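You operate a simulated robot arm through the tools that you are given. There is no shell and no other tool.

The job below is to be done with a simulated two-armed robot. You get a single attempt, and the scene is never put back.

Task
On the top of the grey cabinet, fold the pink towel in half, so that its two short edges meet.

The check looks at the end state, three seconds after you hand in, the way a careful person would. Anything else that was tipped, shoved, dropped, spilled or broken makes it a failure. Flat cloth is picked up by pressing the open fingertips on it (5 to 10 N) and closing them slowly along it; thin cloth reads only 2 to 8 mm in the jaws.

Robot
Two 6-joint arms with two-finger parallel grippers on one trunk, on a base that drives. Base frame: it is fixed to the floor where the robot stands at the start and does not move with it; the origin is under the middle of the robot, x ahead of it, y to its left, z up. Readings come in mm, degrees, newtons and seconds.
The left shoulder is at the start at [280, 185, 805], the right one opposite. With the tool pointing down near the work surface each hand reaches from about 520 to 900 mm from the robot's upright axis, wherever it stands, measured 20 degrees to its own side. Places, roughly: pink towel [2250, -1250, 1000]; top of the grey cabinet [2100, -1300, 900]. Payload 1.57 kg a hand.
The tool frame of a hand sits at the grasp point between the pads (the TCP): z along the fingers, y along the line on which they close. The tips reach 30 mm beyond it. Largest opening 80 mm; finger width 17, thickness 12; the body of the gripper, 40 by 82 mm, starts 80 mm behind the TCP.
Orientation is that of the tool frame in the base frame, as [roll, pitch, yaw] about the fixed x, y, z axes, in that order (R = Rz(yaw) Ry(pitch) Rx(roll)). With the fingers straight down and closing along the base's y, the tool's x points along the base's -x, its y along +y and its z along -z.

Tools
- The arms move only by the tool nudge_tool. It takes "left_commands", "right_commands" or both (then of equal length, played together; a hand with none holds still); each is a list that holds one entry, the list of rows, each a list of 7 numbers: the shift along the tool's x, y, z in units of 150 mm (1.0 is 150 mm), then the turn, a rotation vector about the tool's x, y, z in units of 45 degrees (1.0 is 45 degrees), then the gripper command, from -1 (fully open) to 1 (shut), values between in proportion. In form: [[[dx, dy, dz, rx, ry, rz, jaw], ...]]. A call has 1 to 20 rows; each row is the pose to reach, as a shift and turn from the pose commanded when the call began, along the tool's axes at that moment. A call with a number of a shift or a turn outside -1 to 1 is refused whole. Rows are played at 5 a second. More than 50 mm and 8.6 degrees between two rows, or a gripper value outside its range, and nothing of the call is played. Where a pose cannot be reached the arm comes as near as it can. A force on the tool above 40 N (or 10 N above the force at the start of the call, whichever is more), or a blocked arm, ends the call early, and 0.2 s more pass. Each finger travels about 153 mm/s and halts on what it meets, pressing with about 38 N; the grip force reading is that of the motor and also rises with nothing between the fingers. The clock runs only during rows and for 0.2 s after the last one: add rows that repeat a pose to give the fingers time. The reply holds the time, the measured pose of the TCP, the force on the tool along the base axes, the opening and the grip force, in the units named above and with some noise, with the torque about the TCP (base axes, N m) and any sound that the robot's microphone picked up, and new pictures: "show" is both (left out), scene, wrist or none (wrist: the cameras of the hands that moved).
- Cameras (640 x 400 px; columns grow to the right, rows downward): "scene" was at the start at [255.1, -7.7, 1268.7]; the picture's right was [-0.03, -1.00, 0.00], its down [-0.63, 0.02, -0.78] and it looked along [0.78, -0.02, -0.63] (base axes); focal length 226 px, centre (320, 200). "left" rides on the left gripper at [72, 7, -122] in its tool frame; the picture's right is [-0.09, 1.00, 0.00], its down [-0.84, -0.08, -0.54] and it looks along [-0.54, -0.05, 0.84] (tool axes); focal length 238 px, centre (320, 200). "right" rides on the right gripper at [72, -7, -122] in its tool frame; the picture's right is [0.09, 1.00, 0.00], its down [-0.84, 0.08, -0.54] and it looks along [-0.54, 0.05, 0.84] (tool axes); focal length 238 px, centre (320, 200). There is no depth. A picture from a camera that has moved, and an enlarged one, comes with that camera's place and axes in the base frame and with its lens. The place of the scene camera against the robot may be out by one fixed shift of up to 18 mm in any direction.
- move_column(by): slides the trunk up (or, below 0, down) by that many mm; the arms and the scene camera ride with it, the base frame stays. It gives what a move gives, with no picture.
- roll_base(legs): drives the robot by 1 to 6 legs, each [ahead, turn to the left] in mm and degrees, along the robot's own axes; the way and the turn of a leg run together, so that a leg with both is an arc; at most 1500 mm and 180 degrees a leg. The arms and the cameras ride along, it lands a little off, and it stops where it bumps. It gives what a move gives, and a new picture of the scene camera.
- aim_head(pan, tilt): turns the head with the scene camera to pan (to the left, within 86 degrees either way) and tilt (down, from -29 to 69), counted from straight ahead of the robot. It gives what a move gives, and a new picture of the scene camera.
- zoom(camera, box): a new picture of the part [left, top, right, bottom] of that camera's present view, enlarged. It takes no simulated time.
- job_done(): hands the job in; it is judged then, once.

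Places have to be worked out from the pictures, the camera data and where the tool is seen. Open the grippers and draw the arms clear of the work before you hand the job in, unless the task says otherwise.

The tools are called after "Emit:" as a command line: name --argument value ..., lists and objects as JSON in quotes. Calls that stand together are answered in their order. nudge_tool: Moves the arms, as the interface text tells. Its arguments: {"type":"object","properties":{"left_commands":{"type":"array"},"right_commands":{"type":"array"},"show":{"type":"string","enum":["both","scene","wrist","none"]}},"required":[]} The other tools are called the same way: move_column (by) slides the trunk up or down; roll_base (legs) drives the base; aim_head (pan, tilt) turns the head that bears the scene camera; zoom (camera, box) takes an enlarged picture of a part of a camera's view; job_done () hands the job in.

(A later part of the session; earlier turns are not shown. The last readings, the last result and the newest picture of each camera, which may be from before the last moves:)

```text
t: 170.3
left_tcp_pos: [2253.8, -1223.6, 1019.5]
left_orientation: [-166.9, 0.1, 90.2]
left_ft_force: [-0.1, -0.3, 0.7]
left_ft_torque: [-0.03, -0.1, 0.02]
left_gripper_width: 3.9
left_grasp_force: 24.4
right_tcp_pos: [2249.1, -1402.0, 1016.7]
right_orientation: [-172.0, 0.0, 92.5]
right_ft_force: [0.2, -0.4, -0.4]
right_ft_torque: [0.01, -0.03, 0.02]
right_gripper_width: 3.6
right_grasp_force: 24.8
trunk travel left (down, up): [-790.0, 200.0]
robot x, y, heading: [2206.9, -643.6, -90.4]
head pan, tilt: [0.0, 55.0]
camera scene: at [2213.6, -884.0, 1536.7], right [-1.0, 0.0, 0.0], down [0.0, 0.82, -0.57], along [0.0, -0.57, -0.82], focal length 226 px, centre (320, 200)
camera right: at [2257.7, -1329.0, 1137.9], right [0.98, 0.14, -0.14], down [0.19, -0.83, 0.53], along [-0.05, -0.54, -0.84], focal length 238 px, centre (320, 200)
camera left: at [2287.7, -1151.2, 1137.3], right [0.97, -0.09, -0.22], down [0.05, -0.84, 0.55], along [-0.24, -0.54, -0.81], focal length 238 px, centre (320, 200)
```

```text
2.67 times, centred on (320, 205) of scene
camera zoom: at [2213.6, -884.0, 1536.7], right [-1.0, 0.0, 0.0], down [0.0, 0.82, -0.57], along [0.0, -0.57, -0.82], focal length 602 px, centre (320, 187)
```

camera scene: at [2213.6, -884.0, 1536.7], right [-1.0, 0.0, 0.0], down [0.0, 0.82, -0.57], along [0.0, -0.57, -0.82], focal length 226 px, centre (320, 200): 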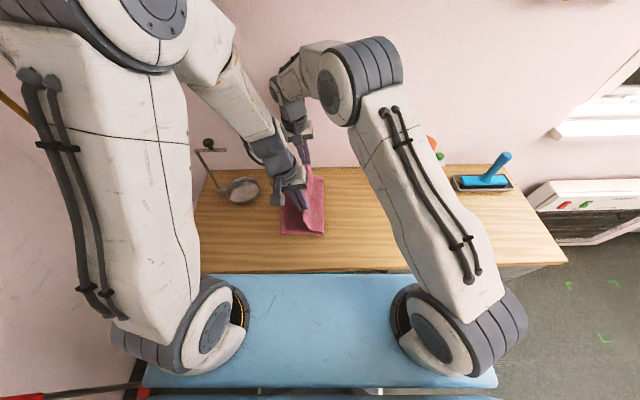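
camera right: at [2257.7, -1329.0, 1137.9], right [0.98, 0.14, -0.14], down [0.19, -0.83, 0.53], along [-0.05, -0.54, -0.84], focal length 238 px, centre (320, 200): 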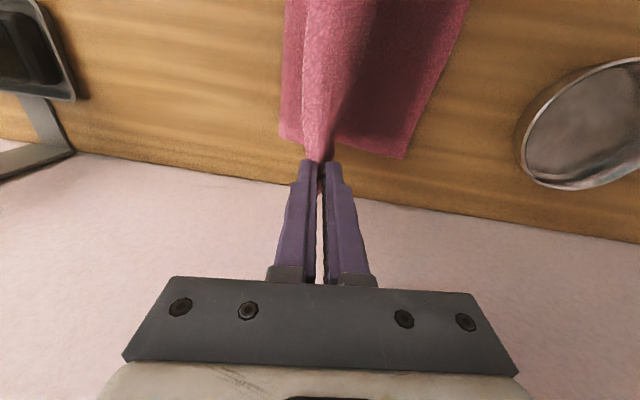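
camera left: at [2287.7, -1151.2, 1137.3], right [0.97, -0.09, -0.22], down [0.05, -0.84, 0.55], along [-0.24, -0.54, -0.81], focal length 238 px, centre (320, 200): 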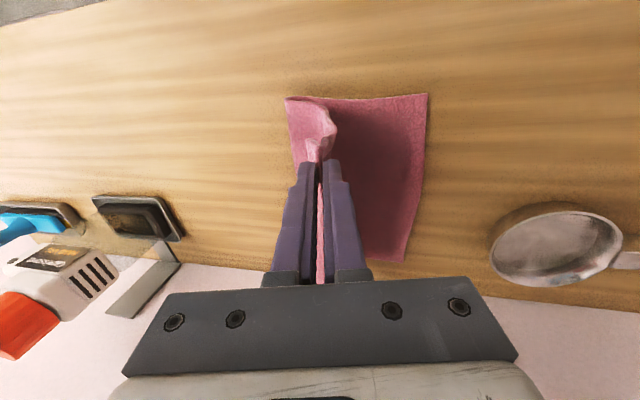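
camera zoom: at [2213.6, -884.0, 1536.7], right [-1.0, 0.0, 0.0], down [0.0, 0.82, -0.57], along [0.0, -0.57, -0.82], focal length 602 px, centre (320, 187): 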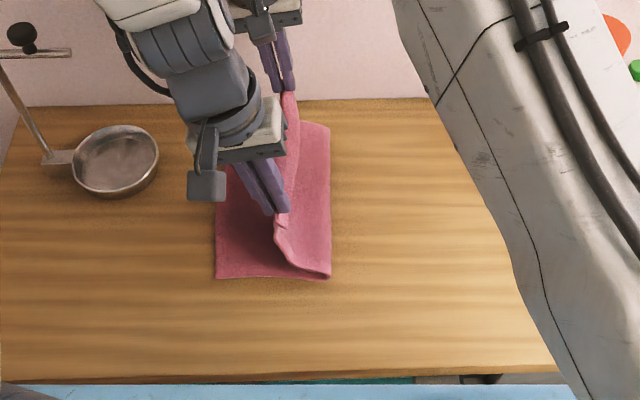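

Now the sheet hangs straight down from the fingers with the fold near x≈2194 and no backward loop. I come down along the arc toward the left edge, to about 30 mm above the table.

Emit:
nudge_tool --left_commands '[[[0, 0.1243, 0.0573, 0.053, 0, 0, 1], [0, 0.2439, 0.1211, 0.109, 0, 0, 1], [0, 0.3414, 0.2107, 0.164, 0, 0, 1], [0, 0.4162, 0.3198, 0.22, 0, 0, 1], [0, 0.4605, 0.4219, 0.264, 0, 0, 1], [0, 0.4605, 0.4219, 0.264, 0, 0, 1]]]' --right_commands '[[[-0.0052, 0.1265, 0.0435, 0.033, 0, 0, 1], [-0.0095, 0.2355, 0.1163, 0.067, 0, 0, 1], [-0.0126, 0.3217, 0.2132, 0.1, 0, 0, 1], [-0.0146, 0.3834, 0.327, 0.133, 0, 0, 1], [-0.0153, 0.4148, 0.431, 0.156, 0, 0, 1], [-0.0153, 0.4148, 0.431, 0.156, 0, 0, 1]]]' --show "both"

Emit:
zoom --camera "scene" --box '[200, 130, 440, 280]'

Emit:
zoom --camera "left" --box '[220, 50, 500, 225]'

```text
t: 171.7
left_tcp_pos: [2307.3, -1223.6, 942.1]
left_orientation: [-155.0, 0.1, 90.0]
left_ft_force: [-0.1, 0.0, -0.4]
left_ft_torque: [-0.02, -0.04, 0.0]
left_gripper_width: 3.5
left_grasp_force: 24.7
right_tcp_pos: [2301.5, -1402.6, 943.9]
right_orientation: [-164.9, 0.1, 92.4]
right_ft_force: [0.1, -0.1, -0.4]
right_ft_torque: [0.01, -0.06, 0.0]
right_gripper_width: 3.7
right_grasp_force: 25.0
trunk travel left (down, up): [-790.0, 200.0]
robot x, y, heading: [2205.9, -646.0, -90.1]
head pan, tilt: [0.0, 55.0]
camera scene: at [2214.0, -884.3, 1536.7], right [-1.0, 0.0, 0.0], down [0.0, 0.82, -0.57], along [0.0, -0.57, -0.82], focal length 226 px, centre (320, 200)
camera right: at [2323.8, -1329.2, 1063.3], right [0.96, 0.13, -0.26], down [0.25, -0.83, 0.5], along [-0.15, -0.55, -0.82], focal length 238 px, centre (320, 200)
camera left: at [2364.9, -1150.0, 1050.1], right [0.9, -0.09, -0.42], down [0.16, -0.84, 0.52], along [-0.4, -0.54, -0.74], focal length 238 px, centre (320, 200)
```

scene: 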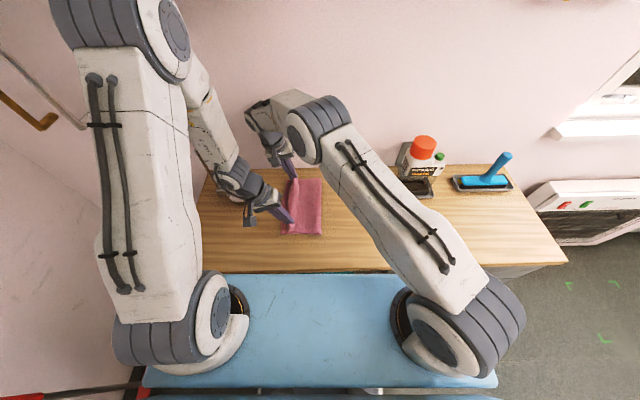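
right: 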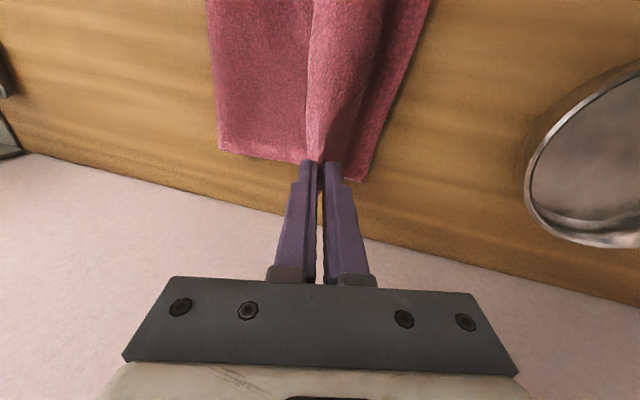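
left: 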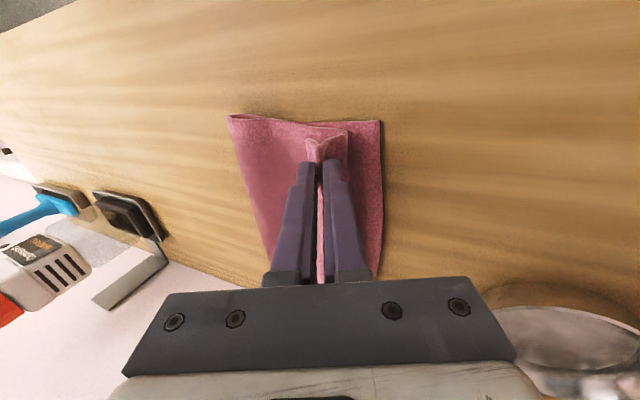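

```text
2.67 times, centred on (320, 205) of scene
camera zoom: at [2214.0, -884.3, 1536.7], right [-1.0, 0.0, 0.0], down [0.0, 0.82, -0.57], along [0.0, -0.57, -0.82], focal length 602 px, centre (320, 187)
```

zoom: 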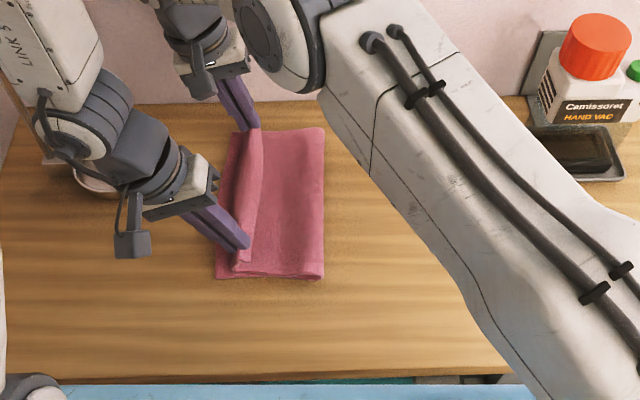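

```text
2.29 times, centred on (360, 138) of left
camera zoom: at [2364.9, -1150.0, 1050.1], right [0.9, -0.09, -0.42], down [0.16, -0.84, 0.52], along [-0.4, -0.54, -0.74], focal length 545 px, centre (229, 343)
```

zoom: 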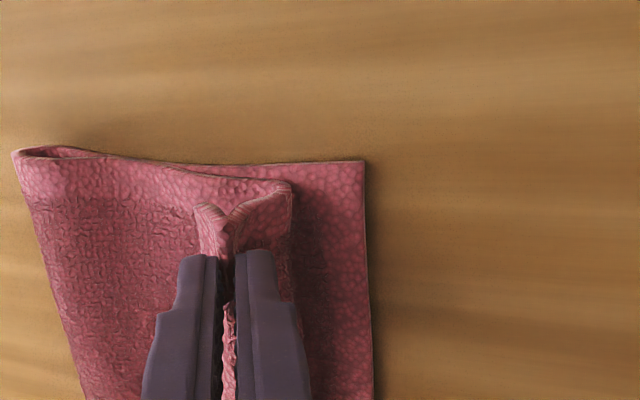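

The geometry is now right: the sheet lies over the bottom half, fold at x≈2195, and the hem rises into the fingers near x≈2309 just inside the left edge (2328). I shift both hands 13 mm toward +x and 8 mm down so that the hem stands upright or leans outward before release.

Emit:
nudge_tool --left_commands '[[[0, 0.035, 0.005, 0, 0, 0, 1], [0, 0.07, 0.01, 0, 0, 0, 1], [0, 0.101, 0.032, 0, 0, 0, 1], [0, 0.101, 0.032, 0, 0, 0, 1]]]' --right_commands '[[[0, 0.035, 0.005, 0, 0, 0, 1], [0, 0.07, 0.015, 0, 0, 0, 1], [-0.003, 0.097, 0.029, 0, 0, 0, 1], [-0.003, 0.097, 0.029, 0, 0, 0, 1]]]' --show "wrist"

Emit:
zoom --camera "left" --box '[180, 50, 460, 225]'

Emit:
zoom --camera "right" --box '[180, 20, 460, 195]'

```text
t: 172.7
left_tcp_pos: [2321.0, -1222.9, 930.1]
left_orientation: [-155.2, 0.0, 90.1]
left_ft_force: [0.0, -0.6, -0.2]
left_ft_torque: [0.0, -0.02, 0.02]
left_gripper_width: 3.9
left_grasp_force: 24.2
right_tcp_pos: [2315.0, -1401.7, 935.8]
right_orientation: [-164.9, 0.0, 92.6]
right_ft_force: [0.4, -0.2, -0.3]
right_ft_torque: [0.03, 0.0, -0.01]
right_gripper_width: 3.5
right_grasp_force: 24.8
trunk travel left (down, up): [-790.0, 200.0]
robot x, y, heading: [2205.0, -643.5, -90.1]
head pan, tilt: [0.0, 55.0]
camera right: at [2337.4, -1329.0, 1054.8], right [0.96, 0.13, -0.26], down [0.25, -0.83, 0.5], along [-0.15, -0.55, -0.82], focal length 238 px, centre (320, 200)
camera left: at [2376.8, -1150.3, 1039.4], right [0.9, -0.09, -0.42], down [0.16, -0.84, 0.53], along [-0.4, -0.54, -0.74], focal length 238 px, centre (320, 200)
```

right: 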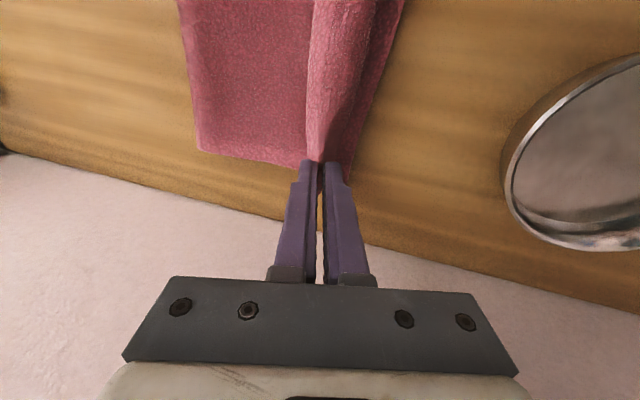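
left: 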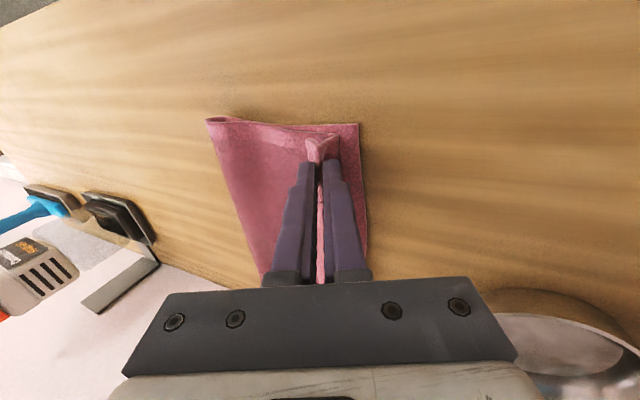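

```text
2.29 times, centred on (320, 138) of left
camera zoom: at [2376.8, -1150.3, 1039.4], right [0.9, -0.09, -0.42], down [0.16, -0.84, 0.53], along [-0.4, -0.54, -0.74], focal length 545 px, centre (320, 343)
```

zoom: 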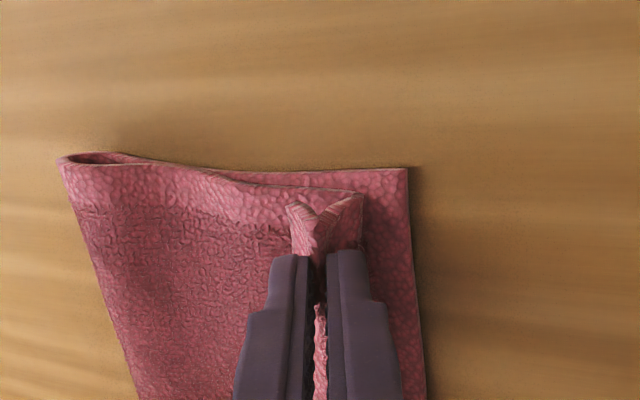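

```text
2.29 times, centred on (320, 108) of right
camera zoom: at [2337.4, -1329.0, 1054.8], right [0.96, 0.13, -0.26], down [0.25, -0.83, 0.5], along [-0.15, -0.55, -0.82], focal length 545 px, centre (320, 411)
```

zoom: 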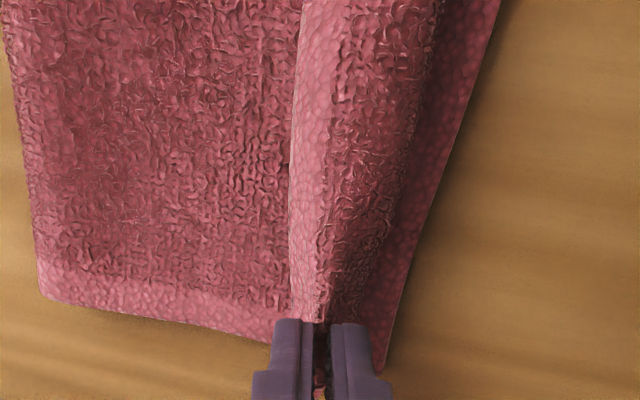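

The hem now stands nearly upright, but the fold (x≈2195) is about 6 mm too far toward the left edge, so the released edge would overshoot by 15–20 mm. I raise back toward vertical to let the bottom half settle, then will come down slightly further back.

Emit:
nudge_tool --left_commands '[[[0, -0.1452, -0.1584, -0.06, 0, 0, 1], [0, -0.316, -0.2675, -0.129, 0, 0, 1], [0, -0.5297, -0.3405, -0.196, 0, 0, 1], [0, -0.7459, -0.3537, -0.262, 0, 0, 1], [0, -0.9267, -0.3239, -0.329, 0, 0, 1], [0, -0.979, -0.308, -0.37, 0, 0, 1], [0, -0.979, -0.308, -0.37, 0, 0, 1]]]' --right_commands '[[[0.0023, -0.0952, -0.156, -0.024, 0, 0, 1], [0.0072, -0.2425, -0.2902, -0.069, 0, 0, 1], [0.0145, -0.4371, -0.3979, -0.113, 0, 0, 1], [0.0229, -0.6435, -0.4472, -0.158, 0, 0, 1], [0.0308, -0.8238, -0.4476, -0.202, 0, 0, 1], [0.0333, -0.8775, -0.44, -0.23, 0, 0, 1], [0.0333, -0.8775, -0.44, -0.23, 0, 0, 1]]]' --show "none"

```text
t: 174.3
left_tcp_pos: [2203.9, -1223.5, 1035.8]
left_orientation: [-171.9, 0.0, 90.1]
left_ft_force: [-0.9, -0.1, 0.6]
left_ft_torque: [0.0, 0.05, 0.02]
left_gripper_width: 3.5
left_grasp_force: 24.3
right_tcp_pos: [2205.6, -1402.4, 1034.7]
right_orientation: [-175.2, 0.1, 92.6]
right_ft_force: [0.5, -0.3, -0.2]
right_ft_torque: [-0.04, 0.08, 0.01]
right_gripper_width: 3.8
right_grasp_force: 25.0
trunk travel left (down, up): [-790.0, 200.0]
robot x, y, heading: [2205.4, -644.4, -90.5]
head pan, tilt: [0.0, 55.0]
```

I go slightly past vertical to settle the fold, and look.

Emit:
nudge_tool --left_commands '[[[0, -0.09, 0.02, 0, 0, 0, 1], [0, -0.183, 0.04, 0, 0, 0, 1], [0, -0.183, 0.04, 0, 0, 0, 1], [0, -0.183, 0.04, 0, 0, 0, 1]]]' --right_commands '[[[0.0047, -0.1, 0.015, 0, 0, 0, 1], [0.0094, -0.205, 0.031, 0, 0, 0, 1], [0.0094, -0.205, 0.031, 0, 0, 0, 1], [0.0094, -0.205, 0.031, 0, 0, 0, 1]]]' --show "both"

Emit:
zoom --camera "scene" --box '[200, 130, 440, 280]'

```text
t: 175.3
left_tcp_pos: [2176.3, -1222.6, 1033.1]
left_orientation: [-171.8, 0.0, 90.1]
left_ft_force: [-0.2, -0.9, 0.0]
left_ft_torque: [-0.04, 0.07, -0.03]
left_gripper_width: 3.4
left_grasp_force: 24.5
right_tcp_pos: [2175.5, -1402.4, 1031.9]
right_orientation: [-175.4, 0.2, 92.6]
right_ft_force: [0.4, 0.7, -0.1]
right_ft_torque: [-0.02, 0.0, -0.03]
right_gripper_width: 3.3
right_grasp_force: 24.4
trunk travel left (down, up): [-790.0, 200.0]
robot x, y, heading: [2203.7, -648.6, -90.2]
head pan, tilt: [0.0, 55.0]
camera scene: at [2213.8, -884.1, 1536.7], right [-1.0, 0.0, 0.0], down [0.0, 0.82, -0.57], along [0.0, -0.57, -0.82], focal length 226 px, centre (320, 200)
camera right: at [2175.3, -1329.8, 1152.8], right [0.99, 0.14, -0.08], down [0.16, -0.83, 0.53], along [0.0, -0.54, -0.84], focal length 238 px, centre (320, 200)
camera left: at [2200.0, -1150.5, 1153.0], right [0.99, -0.09, -0.14], down [0.0, -0.84, 0.55], along [-0.17, -0.54, -0.82], focal length 238 px, centre (320, 200)
```

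scene: 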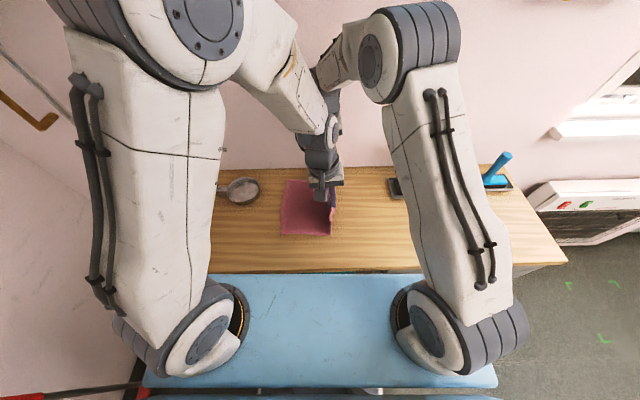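
right: 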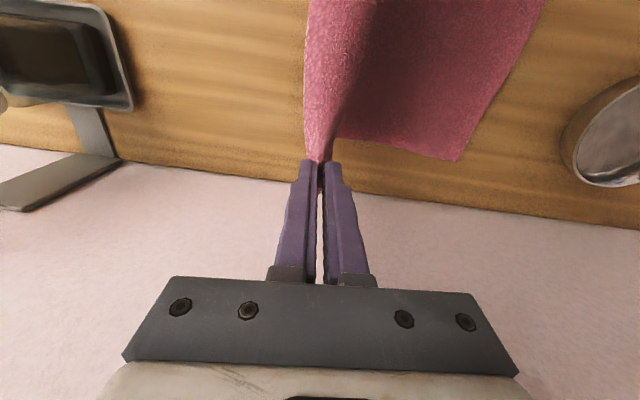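
left: 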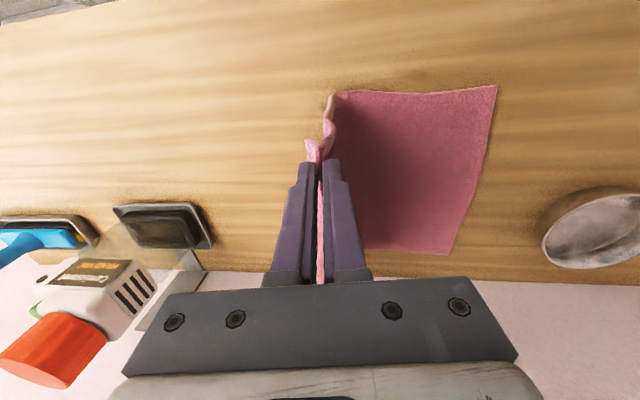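

```text
2.67 times, centred on (320, 205) of scene
camera zoom: at [2213.8, -884.1, 1536.7], right [-1.0, 0.0, 0.0], down [0.0, 0.82, -0.57], along [0.0, -0.57, -0.82], focal length 602 px, centre (320, 187)
```

zoom: 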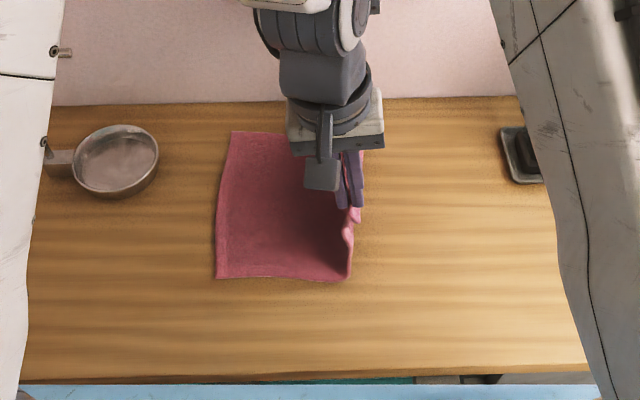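

The fold has settled back further. I come down again along a slightly tighter path, ending with the fingers near x≈2286 and about 24 mm above the table.

Emit:
nudge_tool --left_commands '[[[0, 0.1913, -0.0235, 0.04, 0, 0, 1], [0, 0.3717, -0.001, 0.096, 0, 0, 1], [0, 0.5239, 0.0599, 0.151, 0, 0, 1], [0, 0.6389, 0.1471, 0.207, 0, 0, 1], [0, 0.729, 0.2446, 0.262, 0, 0, 1], [0, 0.8043, 0.3509, 0.307, 0, 0, 1], [0, 0.8647, 0.452, 0.34, 0, 0, 1], [0, 0.9017, 0.5362, 0.373, 0, 0, 1], [0, 0.9017, 0.5362, 0.373, 0, 0, 1]]]' --right_commands '[[[-0.0083, 0.1814, -0.0213, 0.02, 0, 0, 1], [-0.0161, 0.3564, 0.0121, 0.053, 0, 0, 1], [-0.0224, 0.5003, 0.0815, 0.087, 0, 0, 1], [-0.0268, 0.6067, 0.1746, 0.12, 0, 0, 1], [-0.0301, 0.687, 0.2758, 0.153, 0, 0, 1], [-0.0327, 0.754, 0.3855, 0.187, 0, 0, 1], [-0.0347, 0.8064, 0.4889, 0.209, 0, 0, 1], [-0.0358, 0.8366, 0.5741, 0.231, 0, 0, 1], [-0.0358, 0.8366, 0.5741, 0.231, 0, 0, 1]]]' --show "both"

Emit:
zoom --camera "scene" --box '[200, 130, 440, 280]'

Emit:
zoom --camera "left" --box '[200, 50, 480, 225]'

```text
t: 177.3
left_tcp_pos: [2298.5, -1223.0, 934.5]
left_orientation: [-155.0, 0.0, 90.0]
left_ft_force: [0.2, 0.4, 0.4]
left_ft_torque: [-0.01, -0.04, -0.01]
left_gripper_width: 3.3
left_grasp_force: 24.6
right_tcp_pos: [2293.4, -1403.1, 935.1]
right_orientation: [-164.8, 0.1, 92.6]
right_ft_force: [0.7, -0.1, -0.2]
right_ft_torque: [0.0, -0.04, -0.01]
right_gripper_width: 3.5
right_grasp_force: 24.6
trunk travel left (down, up): [-790.0, 200.0]
robot x, y, heading: [2202.1, -646.6, -90.1]
head pan, tilt: [0.0, 55.0]
camera scene: at [2214.0, -884.3, 1536.7], right [-1.0, 0.0, 0.0], down [0.0, 0.82, -0.57], along [0.0, -0.57, -0.82], focal length 226 px, centre (320, 200)
camera right: at [2314.8, -1328.4, 1053.7], right [0.96, 0.13, -0.26], down [0.25, -0.83, 0.5], along [-0.15, -0.55, -0.82], focal length 238 px, centre (320, 200)
camera left: at [2357.4, -1150.6, 1042.6], right [0.9, -0.09, -0.42], down [0.16, -0.84, 0.52], along [-0.4, -0.54, -0.74], focal length 238 px, centre (320, 200)
```

scene: 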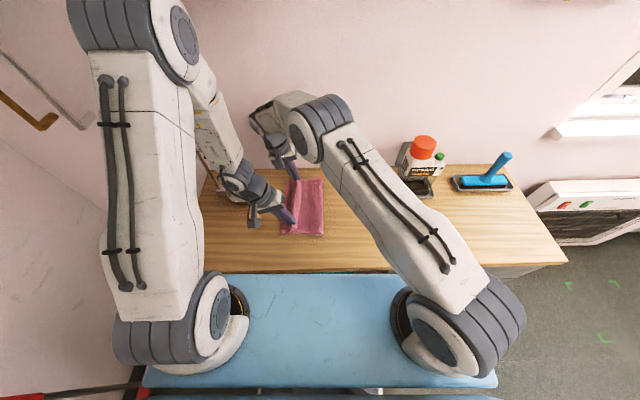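
right: 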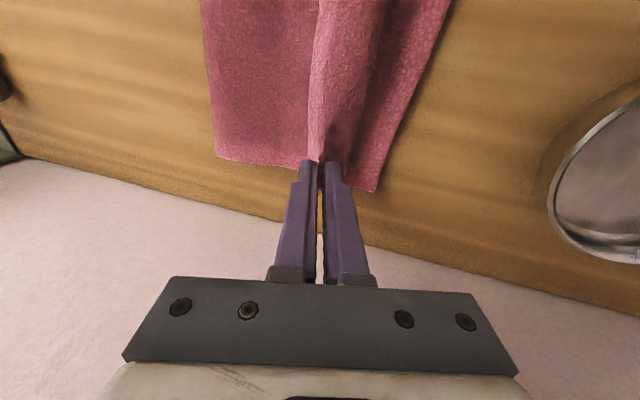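
left: 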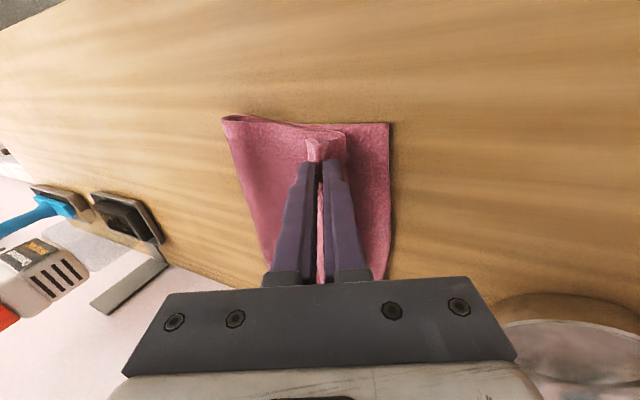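

```text
2.67 times, centred on (320, 205) of scene
camera zoom: at [2214.0, -884.3, 1536.7], right [-1.0, 0.0, 0.0], down [0.0, 0.82, -0.57], along [0.0, -0.57, -0.82], focal length 602 px, centre (320, 187)
```

zoom: 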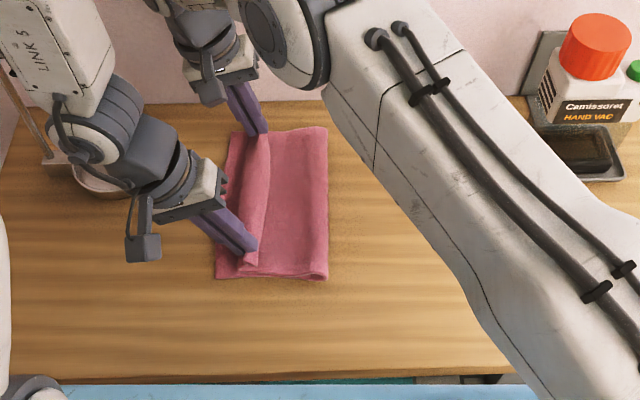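

```text
2.29 times, centred on (340, 138) of left
camera zoom: at [2357.4, -1150.6, 1042.6], right [0.9, -0.09, -0.42], down [0.16, -0.84, 0.52], along [-0.4, -0.54, -0.74], focal length 545 px, centre (274, 343)
```

zoom: 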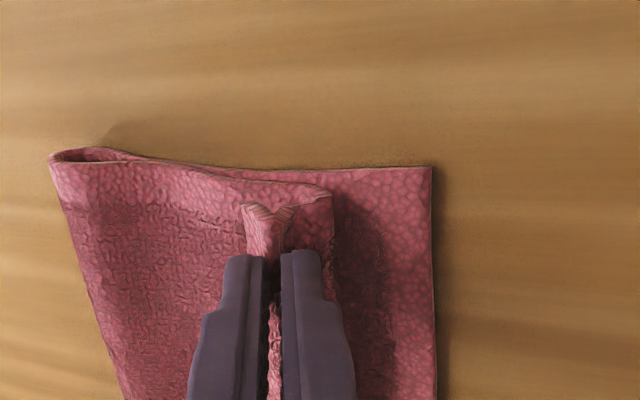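

The fold is at about x≈2192 and the sheet lies well. I now raise 12 mm and shift 22 mm toward +x so the sheet is nearly taut and the hem leans outward, then open both grippers at once so the edge drops outward onto the left edge.

Emit:
nudge_tool --left_commands '[[[0, 0.02, -0.04, 0, 0, 0, 1], [0, 0.06, -0.085, 0, 0, 0, 1], [0, 0.0995, -0.134, 0, 0, 0, 1], [0, 0.0995, -0.134, 0, 0, 0, 1]]]' --right_commands '[[[0, 0.03, -0.04, 0, 0, 0, 1], [-0.003, 0.07, -0.08, 0, 0, 0, 1], [-0.006, 0.12, -0.116, 0, 0, 0, 1], [-0.006, 0.12, -0.116, 0, 0, 0, 1]]]' --show "wrist"

Emit:
zoom --camera "left" --box '[180, 50, 460, 225]'

```text
t: 178.3
left_tcp_pos: [2321.3, -1223.3, 946.2]
left_orientation: [-154.9, 0.1, 89.9]
left_ft_force: [-0.5, 0.4, 0.3]
left_ft_torque: [-0.04, -0.06, -0.02]
left_gripper_width: 3.5
left_grasp_force: 24.4
right_tcp_pos: [2314.8, -1401.7, 947.5]
right_orientation: [-165.0, 0.0, 92.6]
right_ft_force: [-0.4, -0.5, 1.0]
right_ft_torque: [0.0, -0.02, 0.01]
right_gripper_width: 3.5
right_grasp_force: 23.7
trunk travel left (down, up): [-790.0, 200.0]
robot x, y, heading: [2202.2, -646.6, -90.3]
head pan, tilt: [0.0, 55.0]
camera right: at [2336.6, -1328.6, 1066.1], right [0.96, 0.13, -0.26], down [0.25, -0.83, 0.5], along [-0.15, -0.55, -0.82], focal length 238 px, centre (320, 200)
camera left: at [2379.6, -1150.6, 1054.4], right [0.9, -0.09, -0.42], down [0.16, -0.84, 0.52], along [-0.4, -0.54, -0.74], focal length 238 px, centre (320, 200)
```

right: 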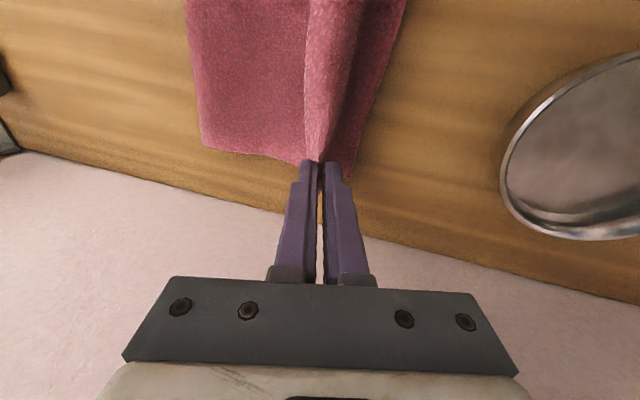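
left: 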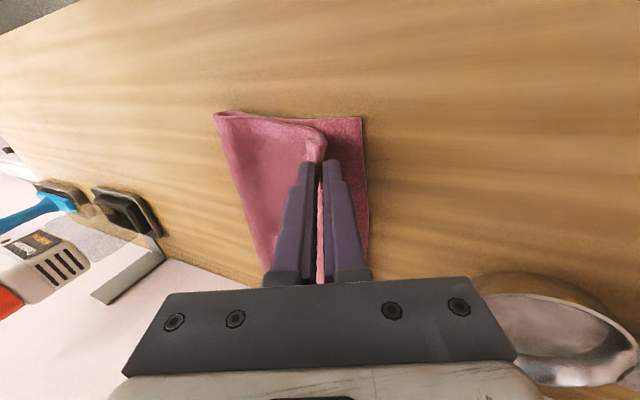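

```text
2.29 times, centred on (320, 138) of left
camera zoom: at [2379.6, -1150.6, 1054.4], right [0.9, -0.09, -0.42], down [0.16, -0.84, 0.52], along [-0.4, -0.54, -0.74], focal length 545 px, centre (320, 343)
```

zoom: 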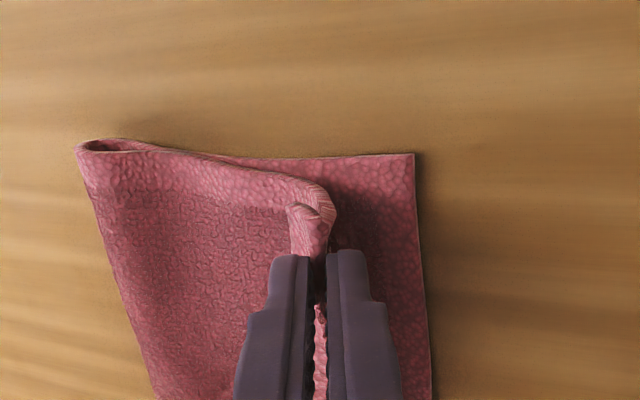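

The hem now rises nearly vertically just inside the left edge, with the fold at x≈2194. I open both grippers together.

Emit:
nudge_tool --left_commands '[[[0, 0, 0, 0, 0, 0, -0.5], [0, 0, 0, 0, 0, 0, -0.5], [0, 0, 0, 0, 0, 0, -0.5], [0, 0, 0, 0, 0, 0, -0.5]]]' --right_commands '[[[0, 0, 0, 0, 0, 0, -0.5], [0, 0, 0, 0, 0, 0, -0.5], [0, 0, 0, 0, 0, 0, -0.5], [0, 0, 0, 0, 0, 0, -0.5]]]' --show "both"

Emit:
zoom --camera "left" --box '[180, 50, 460, 225]'

Emit:
zoom --camera "scene" --box '[200, 130, 440, 280]'

```text
t: 179.3
left_tcp_pos: [2321.6, -1223.2, 945.8]
left_orientation: [-155.0, 0.0, 89.9]
left_ft_force: [0.1, -0.7, -0.1]
left_ft_torque: [-0.01, -0.02, 0.01]
left_gripper_width: 59.9
left_grasp_force: 0.0
right_tcp_pos: [2314.0, -1402.8, 947.2]
right_orientation: [-164.8, 0.0, 92.5]
right_ft_force: [-1.2, 0.4, -0.3]
right_ft_torque: [-0.03, -0.04, 0.02]
right_gripper_width: 59.9
right_grasp_force: 0.0
trunk travel left (down, up): [-790.0, 200.0]
robot x, y, heading: [2205.7, -647.1, -90.3]
head pan, tilt: [0.0, 55.0]
camera scene: at [2213.9, -884.1, 1536.7], right [-1.0, 0.0, 0.0], down [0.0, 0.82, -0.57], along [0.0, -0.57, -0.82], focal length 226 px, centre (320, 200)
camera right: at [2336.4, -1328.7, 1066.0], right [0.96, 0.13, -0.26], down [0.25, -0.83, 0.5], along [-0.15, -0.55, -0.82], focal length 238 px, centre (320, 200)
camera left: at [2379.5, -1150.5, 1054.2], right [0.9, -0.09, -0.42], down [0.16, -0.84, 0.52], along [-0.4, -0.54, -0.74], focal length 238 px, centre (320, 200)
```

scene: 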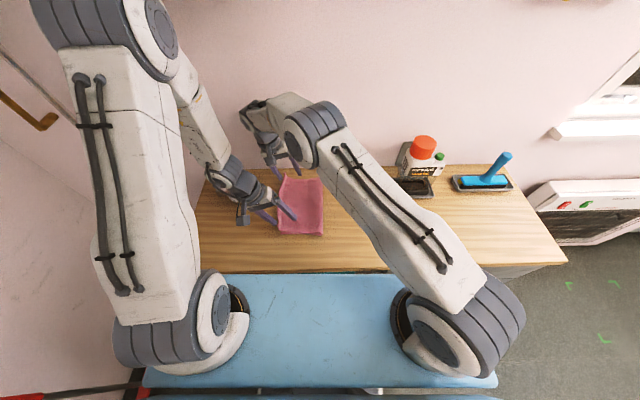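
right: 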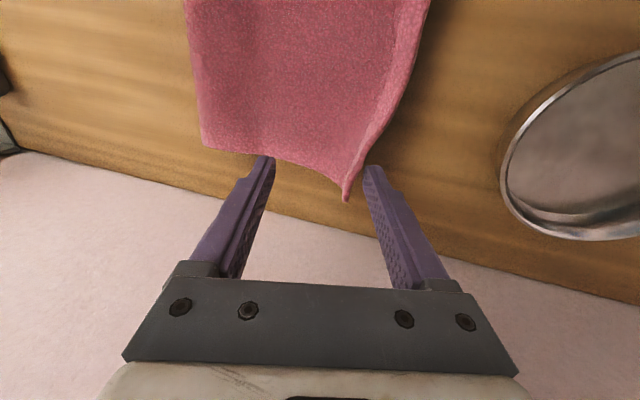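
left: 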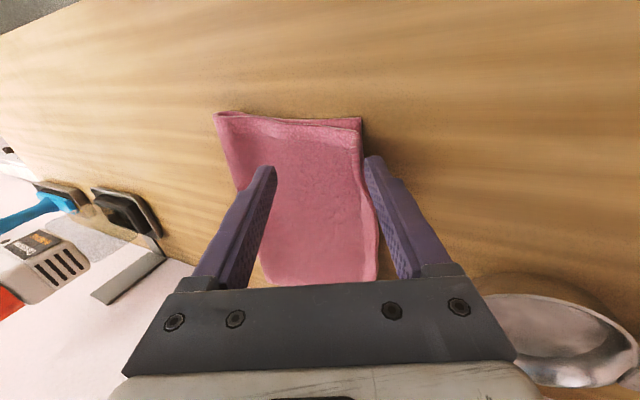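

```text
2.29 times, centred on (320, 138) of left
camera zoom: at [2379.5, -1150.5, 1054.2], right [0.9, -0.09, -0.42], down [0.16, -0.84, 0.52], along [-0.4, -0.54, -0.74], focal length 545 px, centre (320, 343)
```

zoom: 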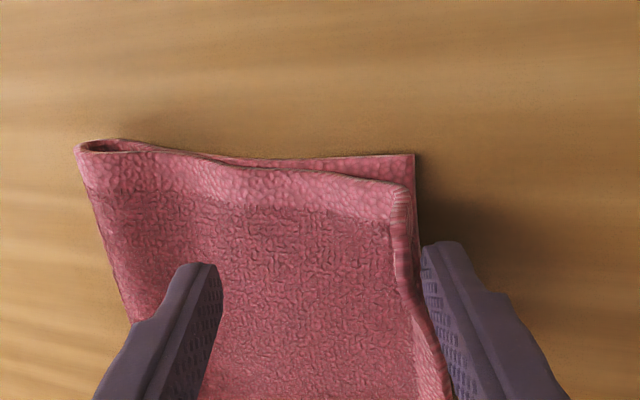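

```text
2.67 times, centred on (320, 205) of scene
camera zoom: at [2213.9, -884.1, 1536.7], right [-1.0, 0.0, 0.0], down [0.0, 0.82, -0.57], along [0.0, -0.57, -0.82], focal length 602 px, centre (320, 187)
```

zoom: 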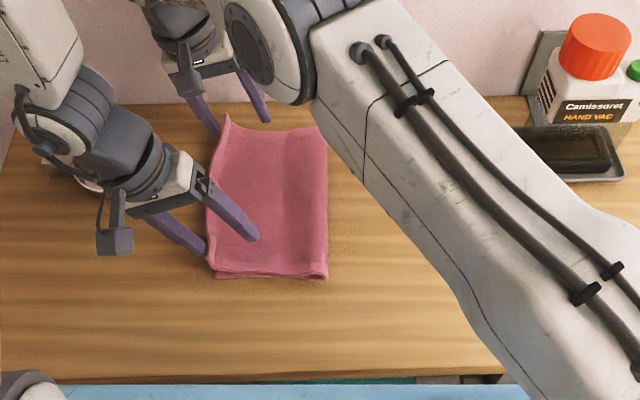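

The hem unrolled outward and dropped right over the left edge. I withdraw both hands along their finger axes so as not to drag the cloth.

Emit:
nudge_tool --left_commands '[[[0, 0, -0.1, 0, 0, 0, -0.5], [0, 0, -0.25, 0, 0, 0, -0.5], [0, 0, -0.45, 0, 0, 0, -0.5], [0, 0, -0.7, 0, 0, 0, -0.5], [0, 0, -0.95, 0, 0, 0, -0.5]]]' --right_commands '[[[0, 0, -0.1, 0, 0, 0, -0.5], [0, 0, -0.25, 0, 0, 0, -0.5], [0, 0, -0.45, 0, 0, 0, -0.5], [0, 0, -0.7, 0, 0, 0, -0.5], [0, 0, -0.95, 0, 0, 0, -0.5]]]' --show "both"

Emit:
zoom --camera "scene" --box '[200, 130, 440, 280]'

Emit:
zoom --camera "left" --box '[160, 50, 440, 225]'

```text
t: 180.5
left_tcp_pos: [2381.6, -1224.0, 1075.8]
left_orientation: [-155.0, 0.0, 90.1]
left_ft_force: [-0.9, -0.5, -0.1]
left_ft_torque: [0.03, 0.0, -0.02]
left_gripper_width: 60.1
left_grasp_force: 0.2
right_tcp_pos: [2351.9, -1400.3, 1085.5]
right_orientation: [-164.7, 0.0, 92.6]
right_ft_force: [0.8, -0.4, 0.8]
right_ft_torque: [0.0, 0.04, -0.02]
right_gripper_width: 60.5
right_grasp_force: 0.1
trunk travel left (down, up): [-790.0, 200.0]
robot x, y, heading: [2206.6, -647.7, -89.9]
head pan, tilt: [0.0, 55.0]
camera scene: at [2213.8, -884.3, 1536.6], right [-1.0, 0.0, 0.0], down [0.0, 0.82, -0.57], along [0.0, -0.57, -0.82], focal length 226 px, centre (320, 200)
camera right: at [2373.6, -1326.3, 1203.8], right [0.96, 0.14, -0.26], down [0.25, -0.83, 0.5], along [-0.15, -0.55, -0.82], focal length 238 px, centre (320, 200)
camera left: at [2439.7, -1150.8, 1184.3], right [0.9, -0.09, -0.42], down [0.16, -0.84, 0.52], along [-0.4, -0.54, -0.74], focal length 238 px, centre (320, 200)
```

scene: 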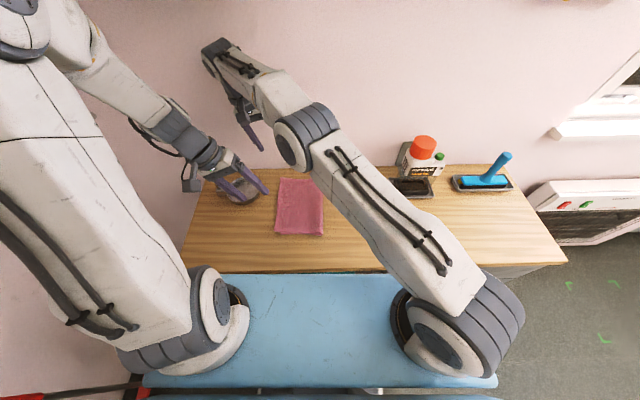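
right: 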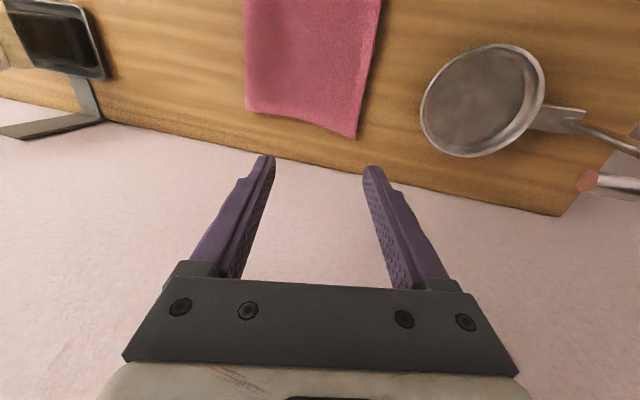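
left: 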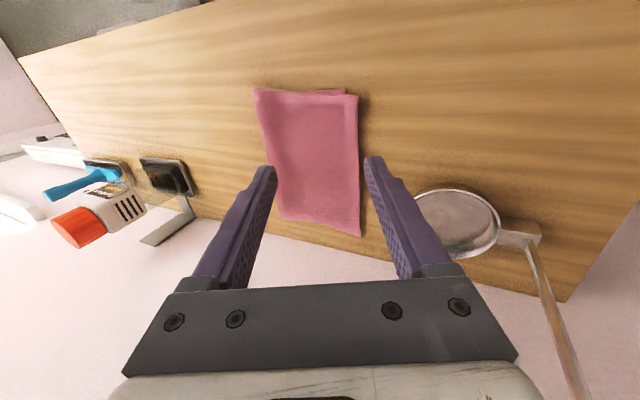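

```text
2.67 times, centred on (320, 205) of scene
camera zoom: at [2213.8, -884.3, 1536.6], right [-1.0, 0.0, 0.0], down [0.0, 0.82, -0.57], along [0.0, -0.57, -0.82], focal length 602 px, centre (320, 187)
```

zoom: 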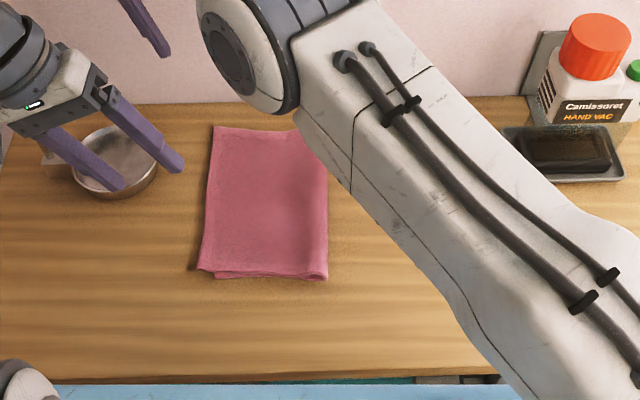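

```text
2.29 times, centred on (300, 138) of left
camera zoom: at [2439.7, -1150.8, 1184.3], right [0.9, -0.09, -0.42], down [0.16, -0.84, 0.52], along [-0.4, -0.54, -0.74], focal length 545 px, centre (366, 343)
```

zoom: 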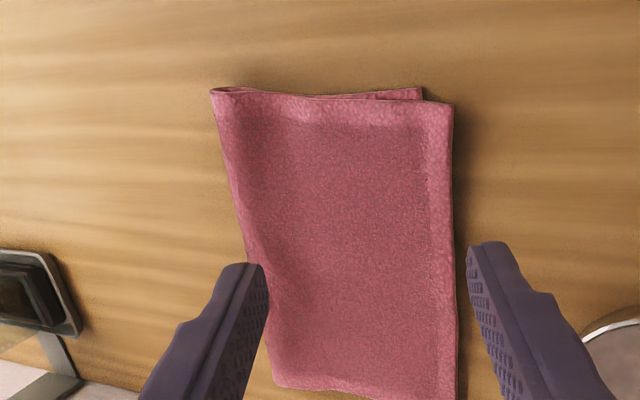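

The towel is folded neatly, but the top edge (x≈2348) overshoots the bottom-left edge (x≈2328) by about 20 mm. I look at the far corner as well before deciding on a correction.

Emit:
zoom --camera "right" --box '[220, 0, 440, 138]'

```text
2.90 times, centred on (330, 69) of right
camera zoom: at [2373.6, -1326.3, 1203.8], right [0.96, 0.14, -0.26], down [0.25, -0.83, 0.5], along [-0.15, -0.55, -0.82], focal length 691 px, centre (291, 580)
```

zoom: 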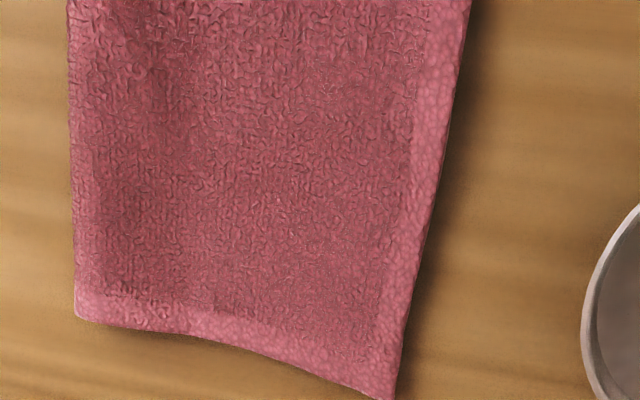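

The overshoot is uniform (~20 mm). I'll correct it: pinch the top layer near its free edge with both hands, lift slightly, shift 20 mm back, and set it down. First I bring both hands upright over the top layer's hem.

Emit:
nudge_tool --left_commands '[[[-0.005, -0.012, 0.176, -0.111, 0, 0, 0.0], [-0.011, -0.023, 0.352, -0.222, 0, 0, 0.2], [-0.016, -0.035, 0.527, -0.333, 0, 0, 0.4], [-0.022, -0.046, 0.703, -0.445, 0, 0, 0.5], [-0.027, -0.058, 0.879, -0.556, 0, 0, 0.5], [-0.027, -0.058, 0.879, -0.556, 0, 0, 0.5]]]' --right_commands '[[[0.004, 0, 0.173, -0.068, 0, 0, 0.0], [0.008, 0.001, 0.347, -0.136, 0, 0, 0.2], [0.011, 0.001, 0.52, -0.204, 0, 0, 0.4], [0.015, 0.002, 0.694, -0.272, 0, 0, 0.5], [0.019, 0.002, 0.867, -0.34, 0, 0, 0.5], [0.019, 0.002, 0.867, -0.34, 0, 0, 0.5]]]' --show "both"

Emit:
zoom --camera "left" --box '[180, 60, 460, 235]'

Emit:
zoom --camera "right" --box '[180, 60, 460, 235]'

```text
t: 181.9
left_tcp_pos: [2318.1, -1227.3, 959.0]
left_orientation: [179.9, 0.2, 90.0]
left_ft_force: [-0.6, 0.1, -0.3]
left_ft_torque: [0.04, -0.01, 0.02]
left_gripper_width: 19.8
left_grasp_force: 0.1
right_tcp_pos: [2317.8, -1399.8, 959.3]
right_orientation: [179.8, 0.1, 92.6]
right_ft_force: [-0.2, -0.6, -0.2]
right_ft_torque: [0.01, 0.0, 0.02]
right_gripper_width: 20.1
right_grasp_force: 0.0
trunk travel left (down, up): [-790.0, 200.0]
robot x, y, heading: [2203.3, -647.5, -90.0]
head pan, tilt: [0.0, 55.0]
camera scene: at [2213.6, -884.3, 1536.7], right [-1.0, 0.0, 0.0], down [0.0, 0.82, -0.57], along [0.0, -0.57, -0.82], focal length 226 px, centre (320, 200)
camera right: at [2308.3, -1327.3, 1080.0], right [0.99, 0.14, 0.0], down [0.11, -0.83, 0.54], along [0.08, -0.54, -0.84], focal length 238 px, centre (320, 200)
camera left: at [2324.4, -1154.7, 1081.0], right [1.0, -0.09, 0.0], down [-0.08, -0.84, 0.54], along [-0.05, -0.54, -0.84], focal length 238 px, centre (320, 200)
```

scene: 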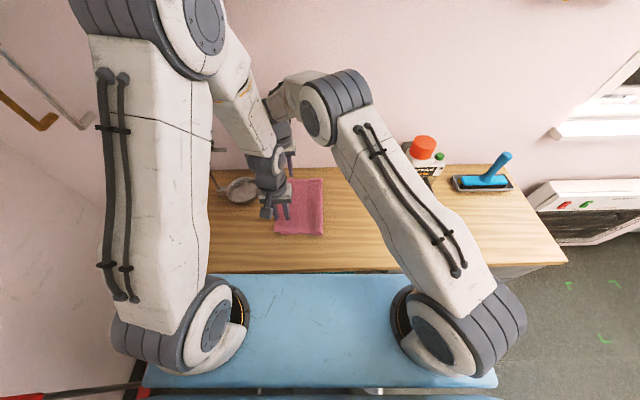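
right: 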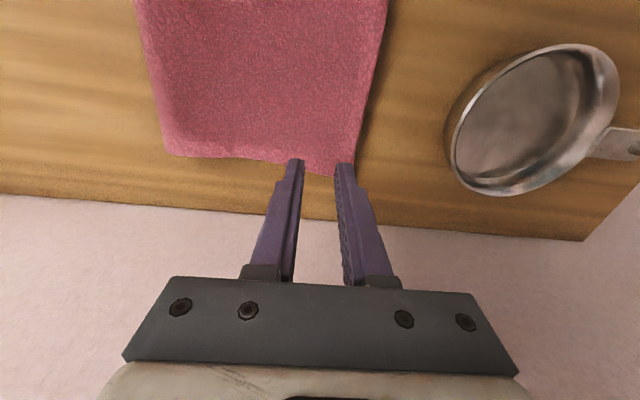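
left: 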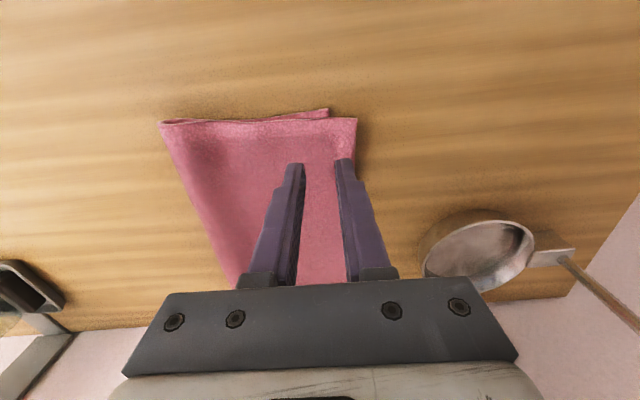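

```text
2.29 times, centred on (320, 148) of left
camera zoom: at [2324.4, -1154.7, 1081.0], right [1.0, -0.09, 0.0], down [-0.08, -0.84, 0.54], along [-0.05, -0.54, -0.84], focal length 545 px, centre (320, 320)
```

zoom: 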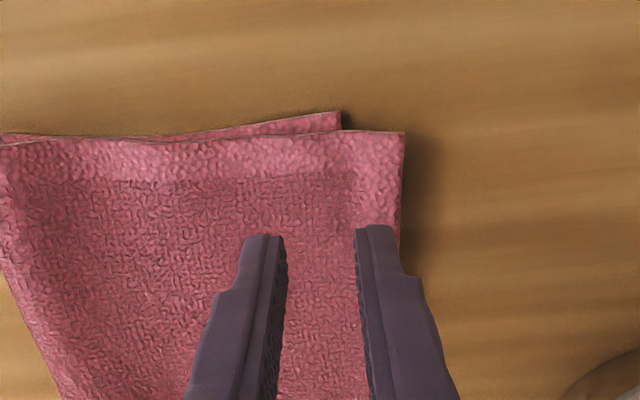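

```text
2.29 times, centred on (320, 148) of right
camera zoom: at [2308.3, -1327.3, 1080.0], right [0.99, 0.14, 0.0], down [0.11, -0.83, 0.54], along [0.08, -0.54, -0.84], focal length 545 px, centre (320, 320)
```

zoom: 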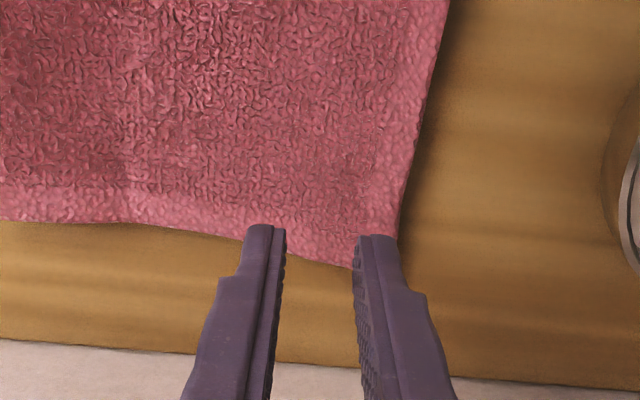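

Both hands are over the top layer's hem, about 30 mm inside its edge (top near corner 2349,-1204; bottom near corner 2328,-1196). I descend with both hands to just above the stack.

Emit:
nudge_tool --left_commands '[[[0, 0, 0.1, 0, 0, 0, 0.5], [0, 0, 0.2, 0, 0, 0, 0.5], [0, 0, 0.2, 0, 0, 0, 0.5]]]' --right_commands '[[[0, 0, 0.1, 0, 0, 0, 0.5], [0, 0, 0.2, 0, 0, 0, 0.5], [0, 0, 0.2, 0, 0, 0, 0.5]]]' --show "none"

Emit:
nudge_tool --left_commands '[[[0, 0, 0.02, 0, 0, 0, 0.5], [0, 0, 0.033, 0, 0, 0, 0.5]]]' --right_commands '[[[0, 0, 0.02, 0, 0, 0, 0.5], [0, 0, 0.033, 0, 0, 0, 0.5]]]' --show "none"

Emit:
nudge_tool --left_commands '[[[0, 0, 0.0133, 0, 0, 0, 0.5], [0, 0, 0.02, 0, 0, 0, 0.5]]]' --right_commands '[[[0, 0, 0.0133, 0, 0, 0, 0.5], [0, 0, 0.02, 0, 0, 0, 0.5]]]' --show "none"

```text
t: 182.7
left_tcp_pos: [2318.3, -1226.8, 928.8]
left_orientation: [-179.9, 0.2, 90.0]
left_ft_force: [0.0, -0.2, 0.2]
left_ft_torque: [-0.04, -0.01, -0.01]
left_gripper_width: 19.8
left_grasp_force: 0.0
right_tcp_pos: [2319.3, -1399.2, 928.5]
right_orientation: [179.8, 0.1, 92.5]
right_ft_force: [0.1, -0.5, 0.4]
right_ft_torque: [0.05, 0.0, 0.0]
right_gripper_width: 19.9
right_grasp_force: 0.1
trunk travel left (down, up): [-790.0, 200.0]
robot x, y, heading: [2205.0, -653.1, -90.3]
head pan, tilt: [0.0, 55.0]
```

```text
t: 183.3
left_tcp_pos: [2317.0, -1227.4, 924.1]
left_orientation: [179.9, -0.1, 90.0]
left_ft_force: [0.4, -0.5, -0.3]
left_ft_torque: [-0.01, -0.05, -0.02]
left_gripper_width: 20.2
left_grasp_force: 0.0
right_tcp_pos: [2318.2, -1399.9, 923.9]
right_orientation: [179.7, 0.1, 92.6]
right_ft_force: [0.3, -0.5, -0.5]
right_ft_torque: [-0.04, 0.01, 0.01]
right_gripper_width: 20.2
right_grasp_force: 0.0
trunk travel left (down, up): [-790.0, 200.0]
robot x, y, heading: [2204.2, -645.7, -89.9]
head pan, tilt: [0.0, 55.0]
```

```text
t: 183.9
left_tcp_pos: [2317.3, -1226.7, 921.1]
left_orientation: [180.0, 0.1, 90.0]
left_ft_force: [-0.9, 0.3, -0.7]
left_ft_torque: [0.05, -0.02, -0.01]
left_gripper_width: 19.9
left_grasp_force: 0.0
right_tcp_pos: [2317.4, -1399.8, 922.0]
right_orientation: [179.9, 0.1, 92.6]
right_ft_force: [0.7, 0.3, -0.1]
right_ft_torque: [-0.02, 0.02, -0.01]
right_gripper_width: 19.9
right_grasp_force: 0.0
trunk travel left (down, up): [-790.0, 200.0]
robot x, y, heading: [2205.5, -647.7, -90.1]
head pan, tilt: [0.0, 55.0]
```

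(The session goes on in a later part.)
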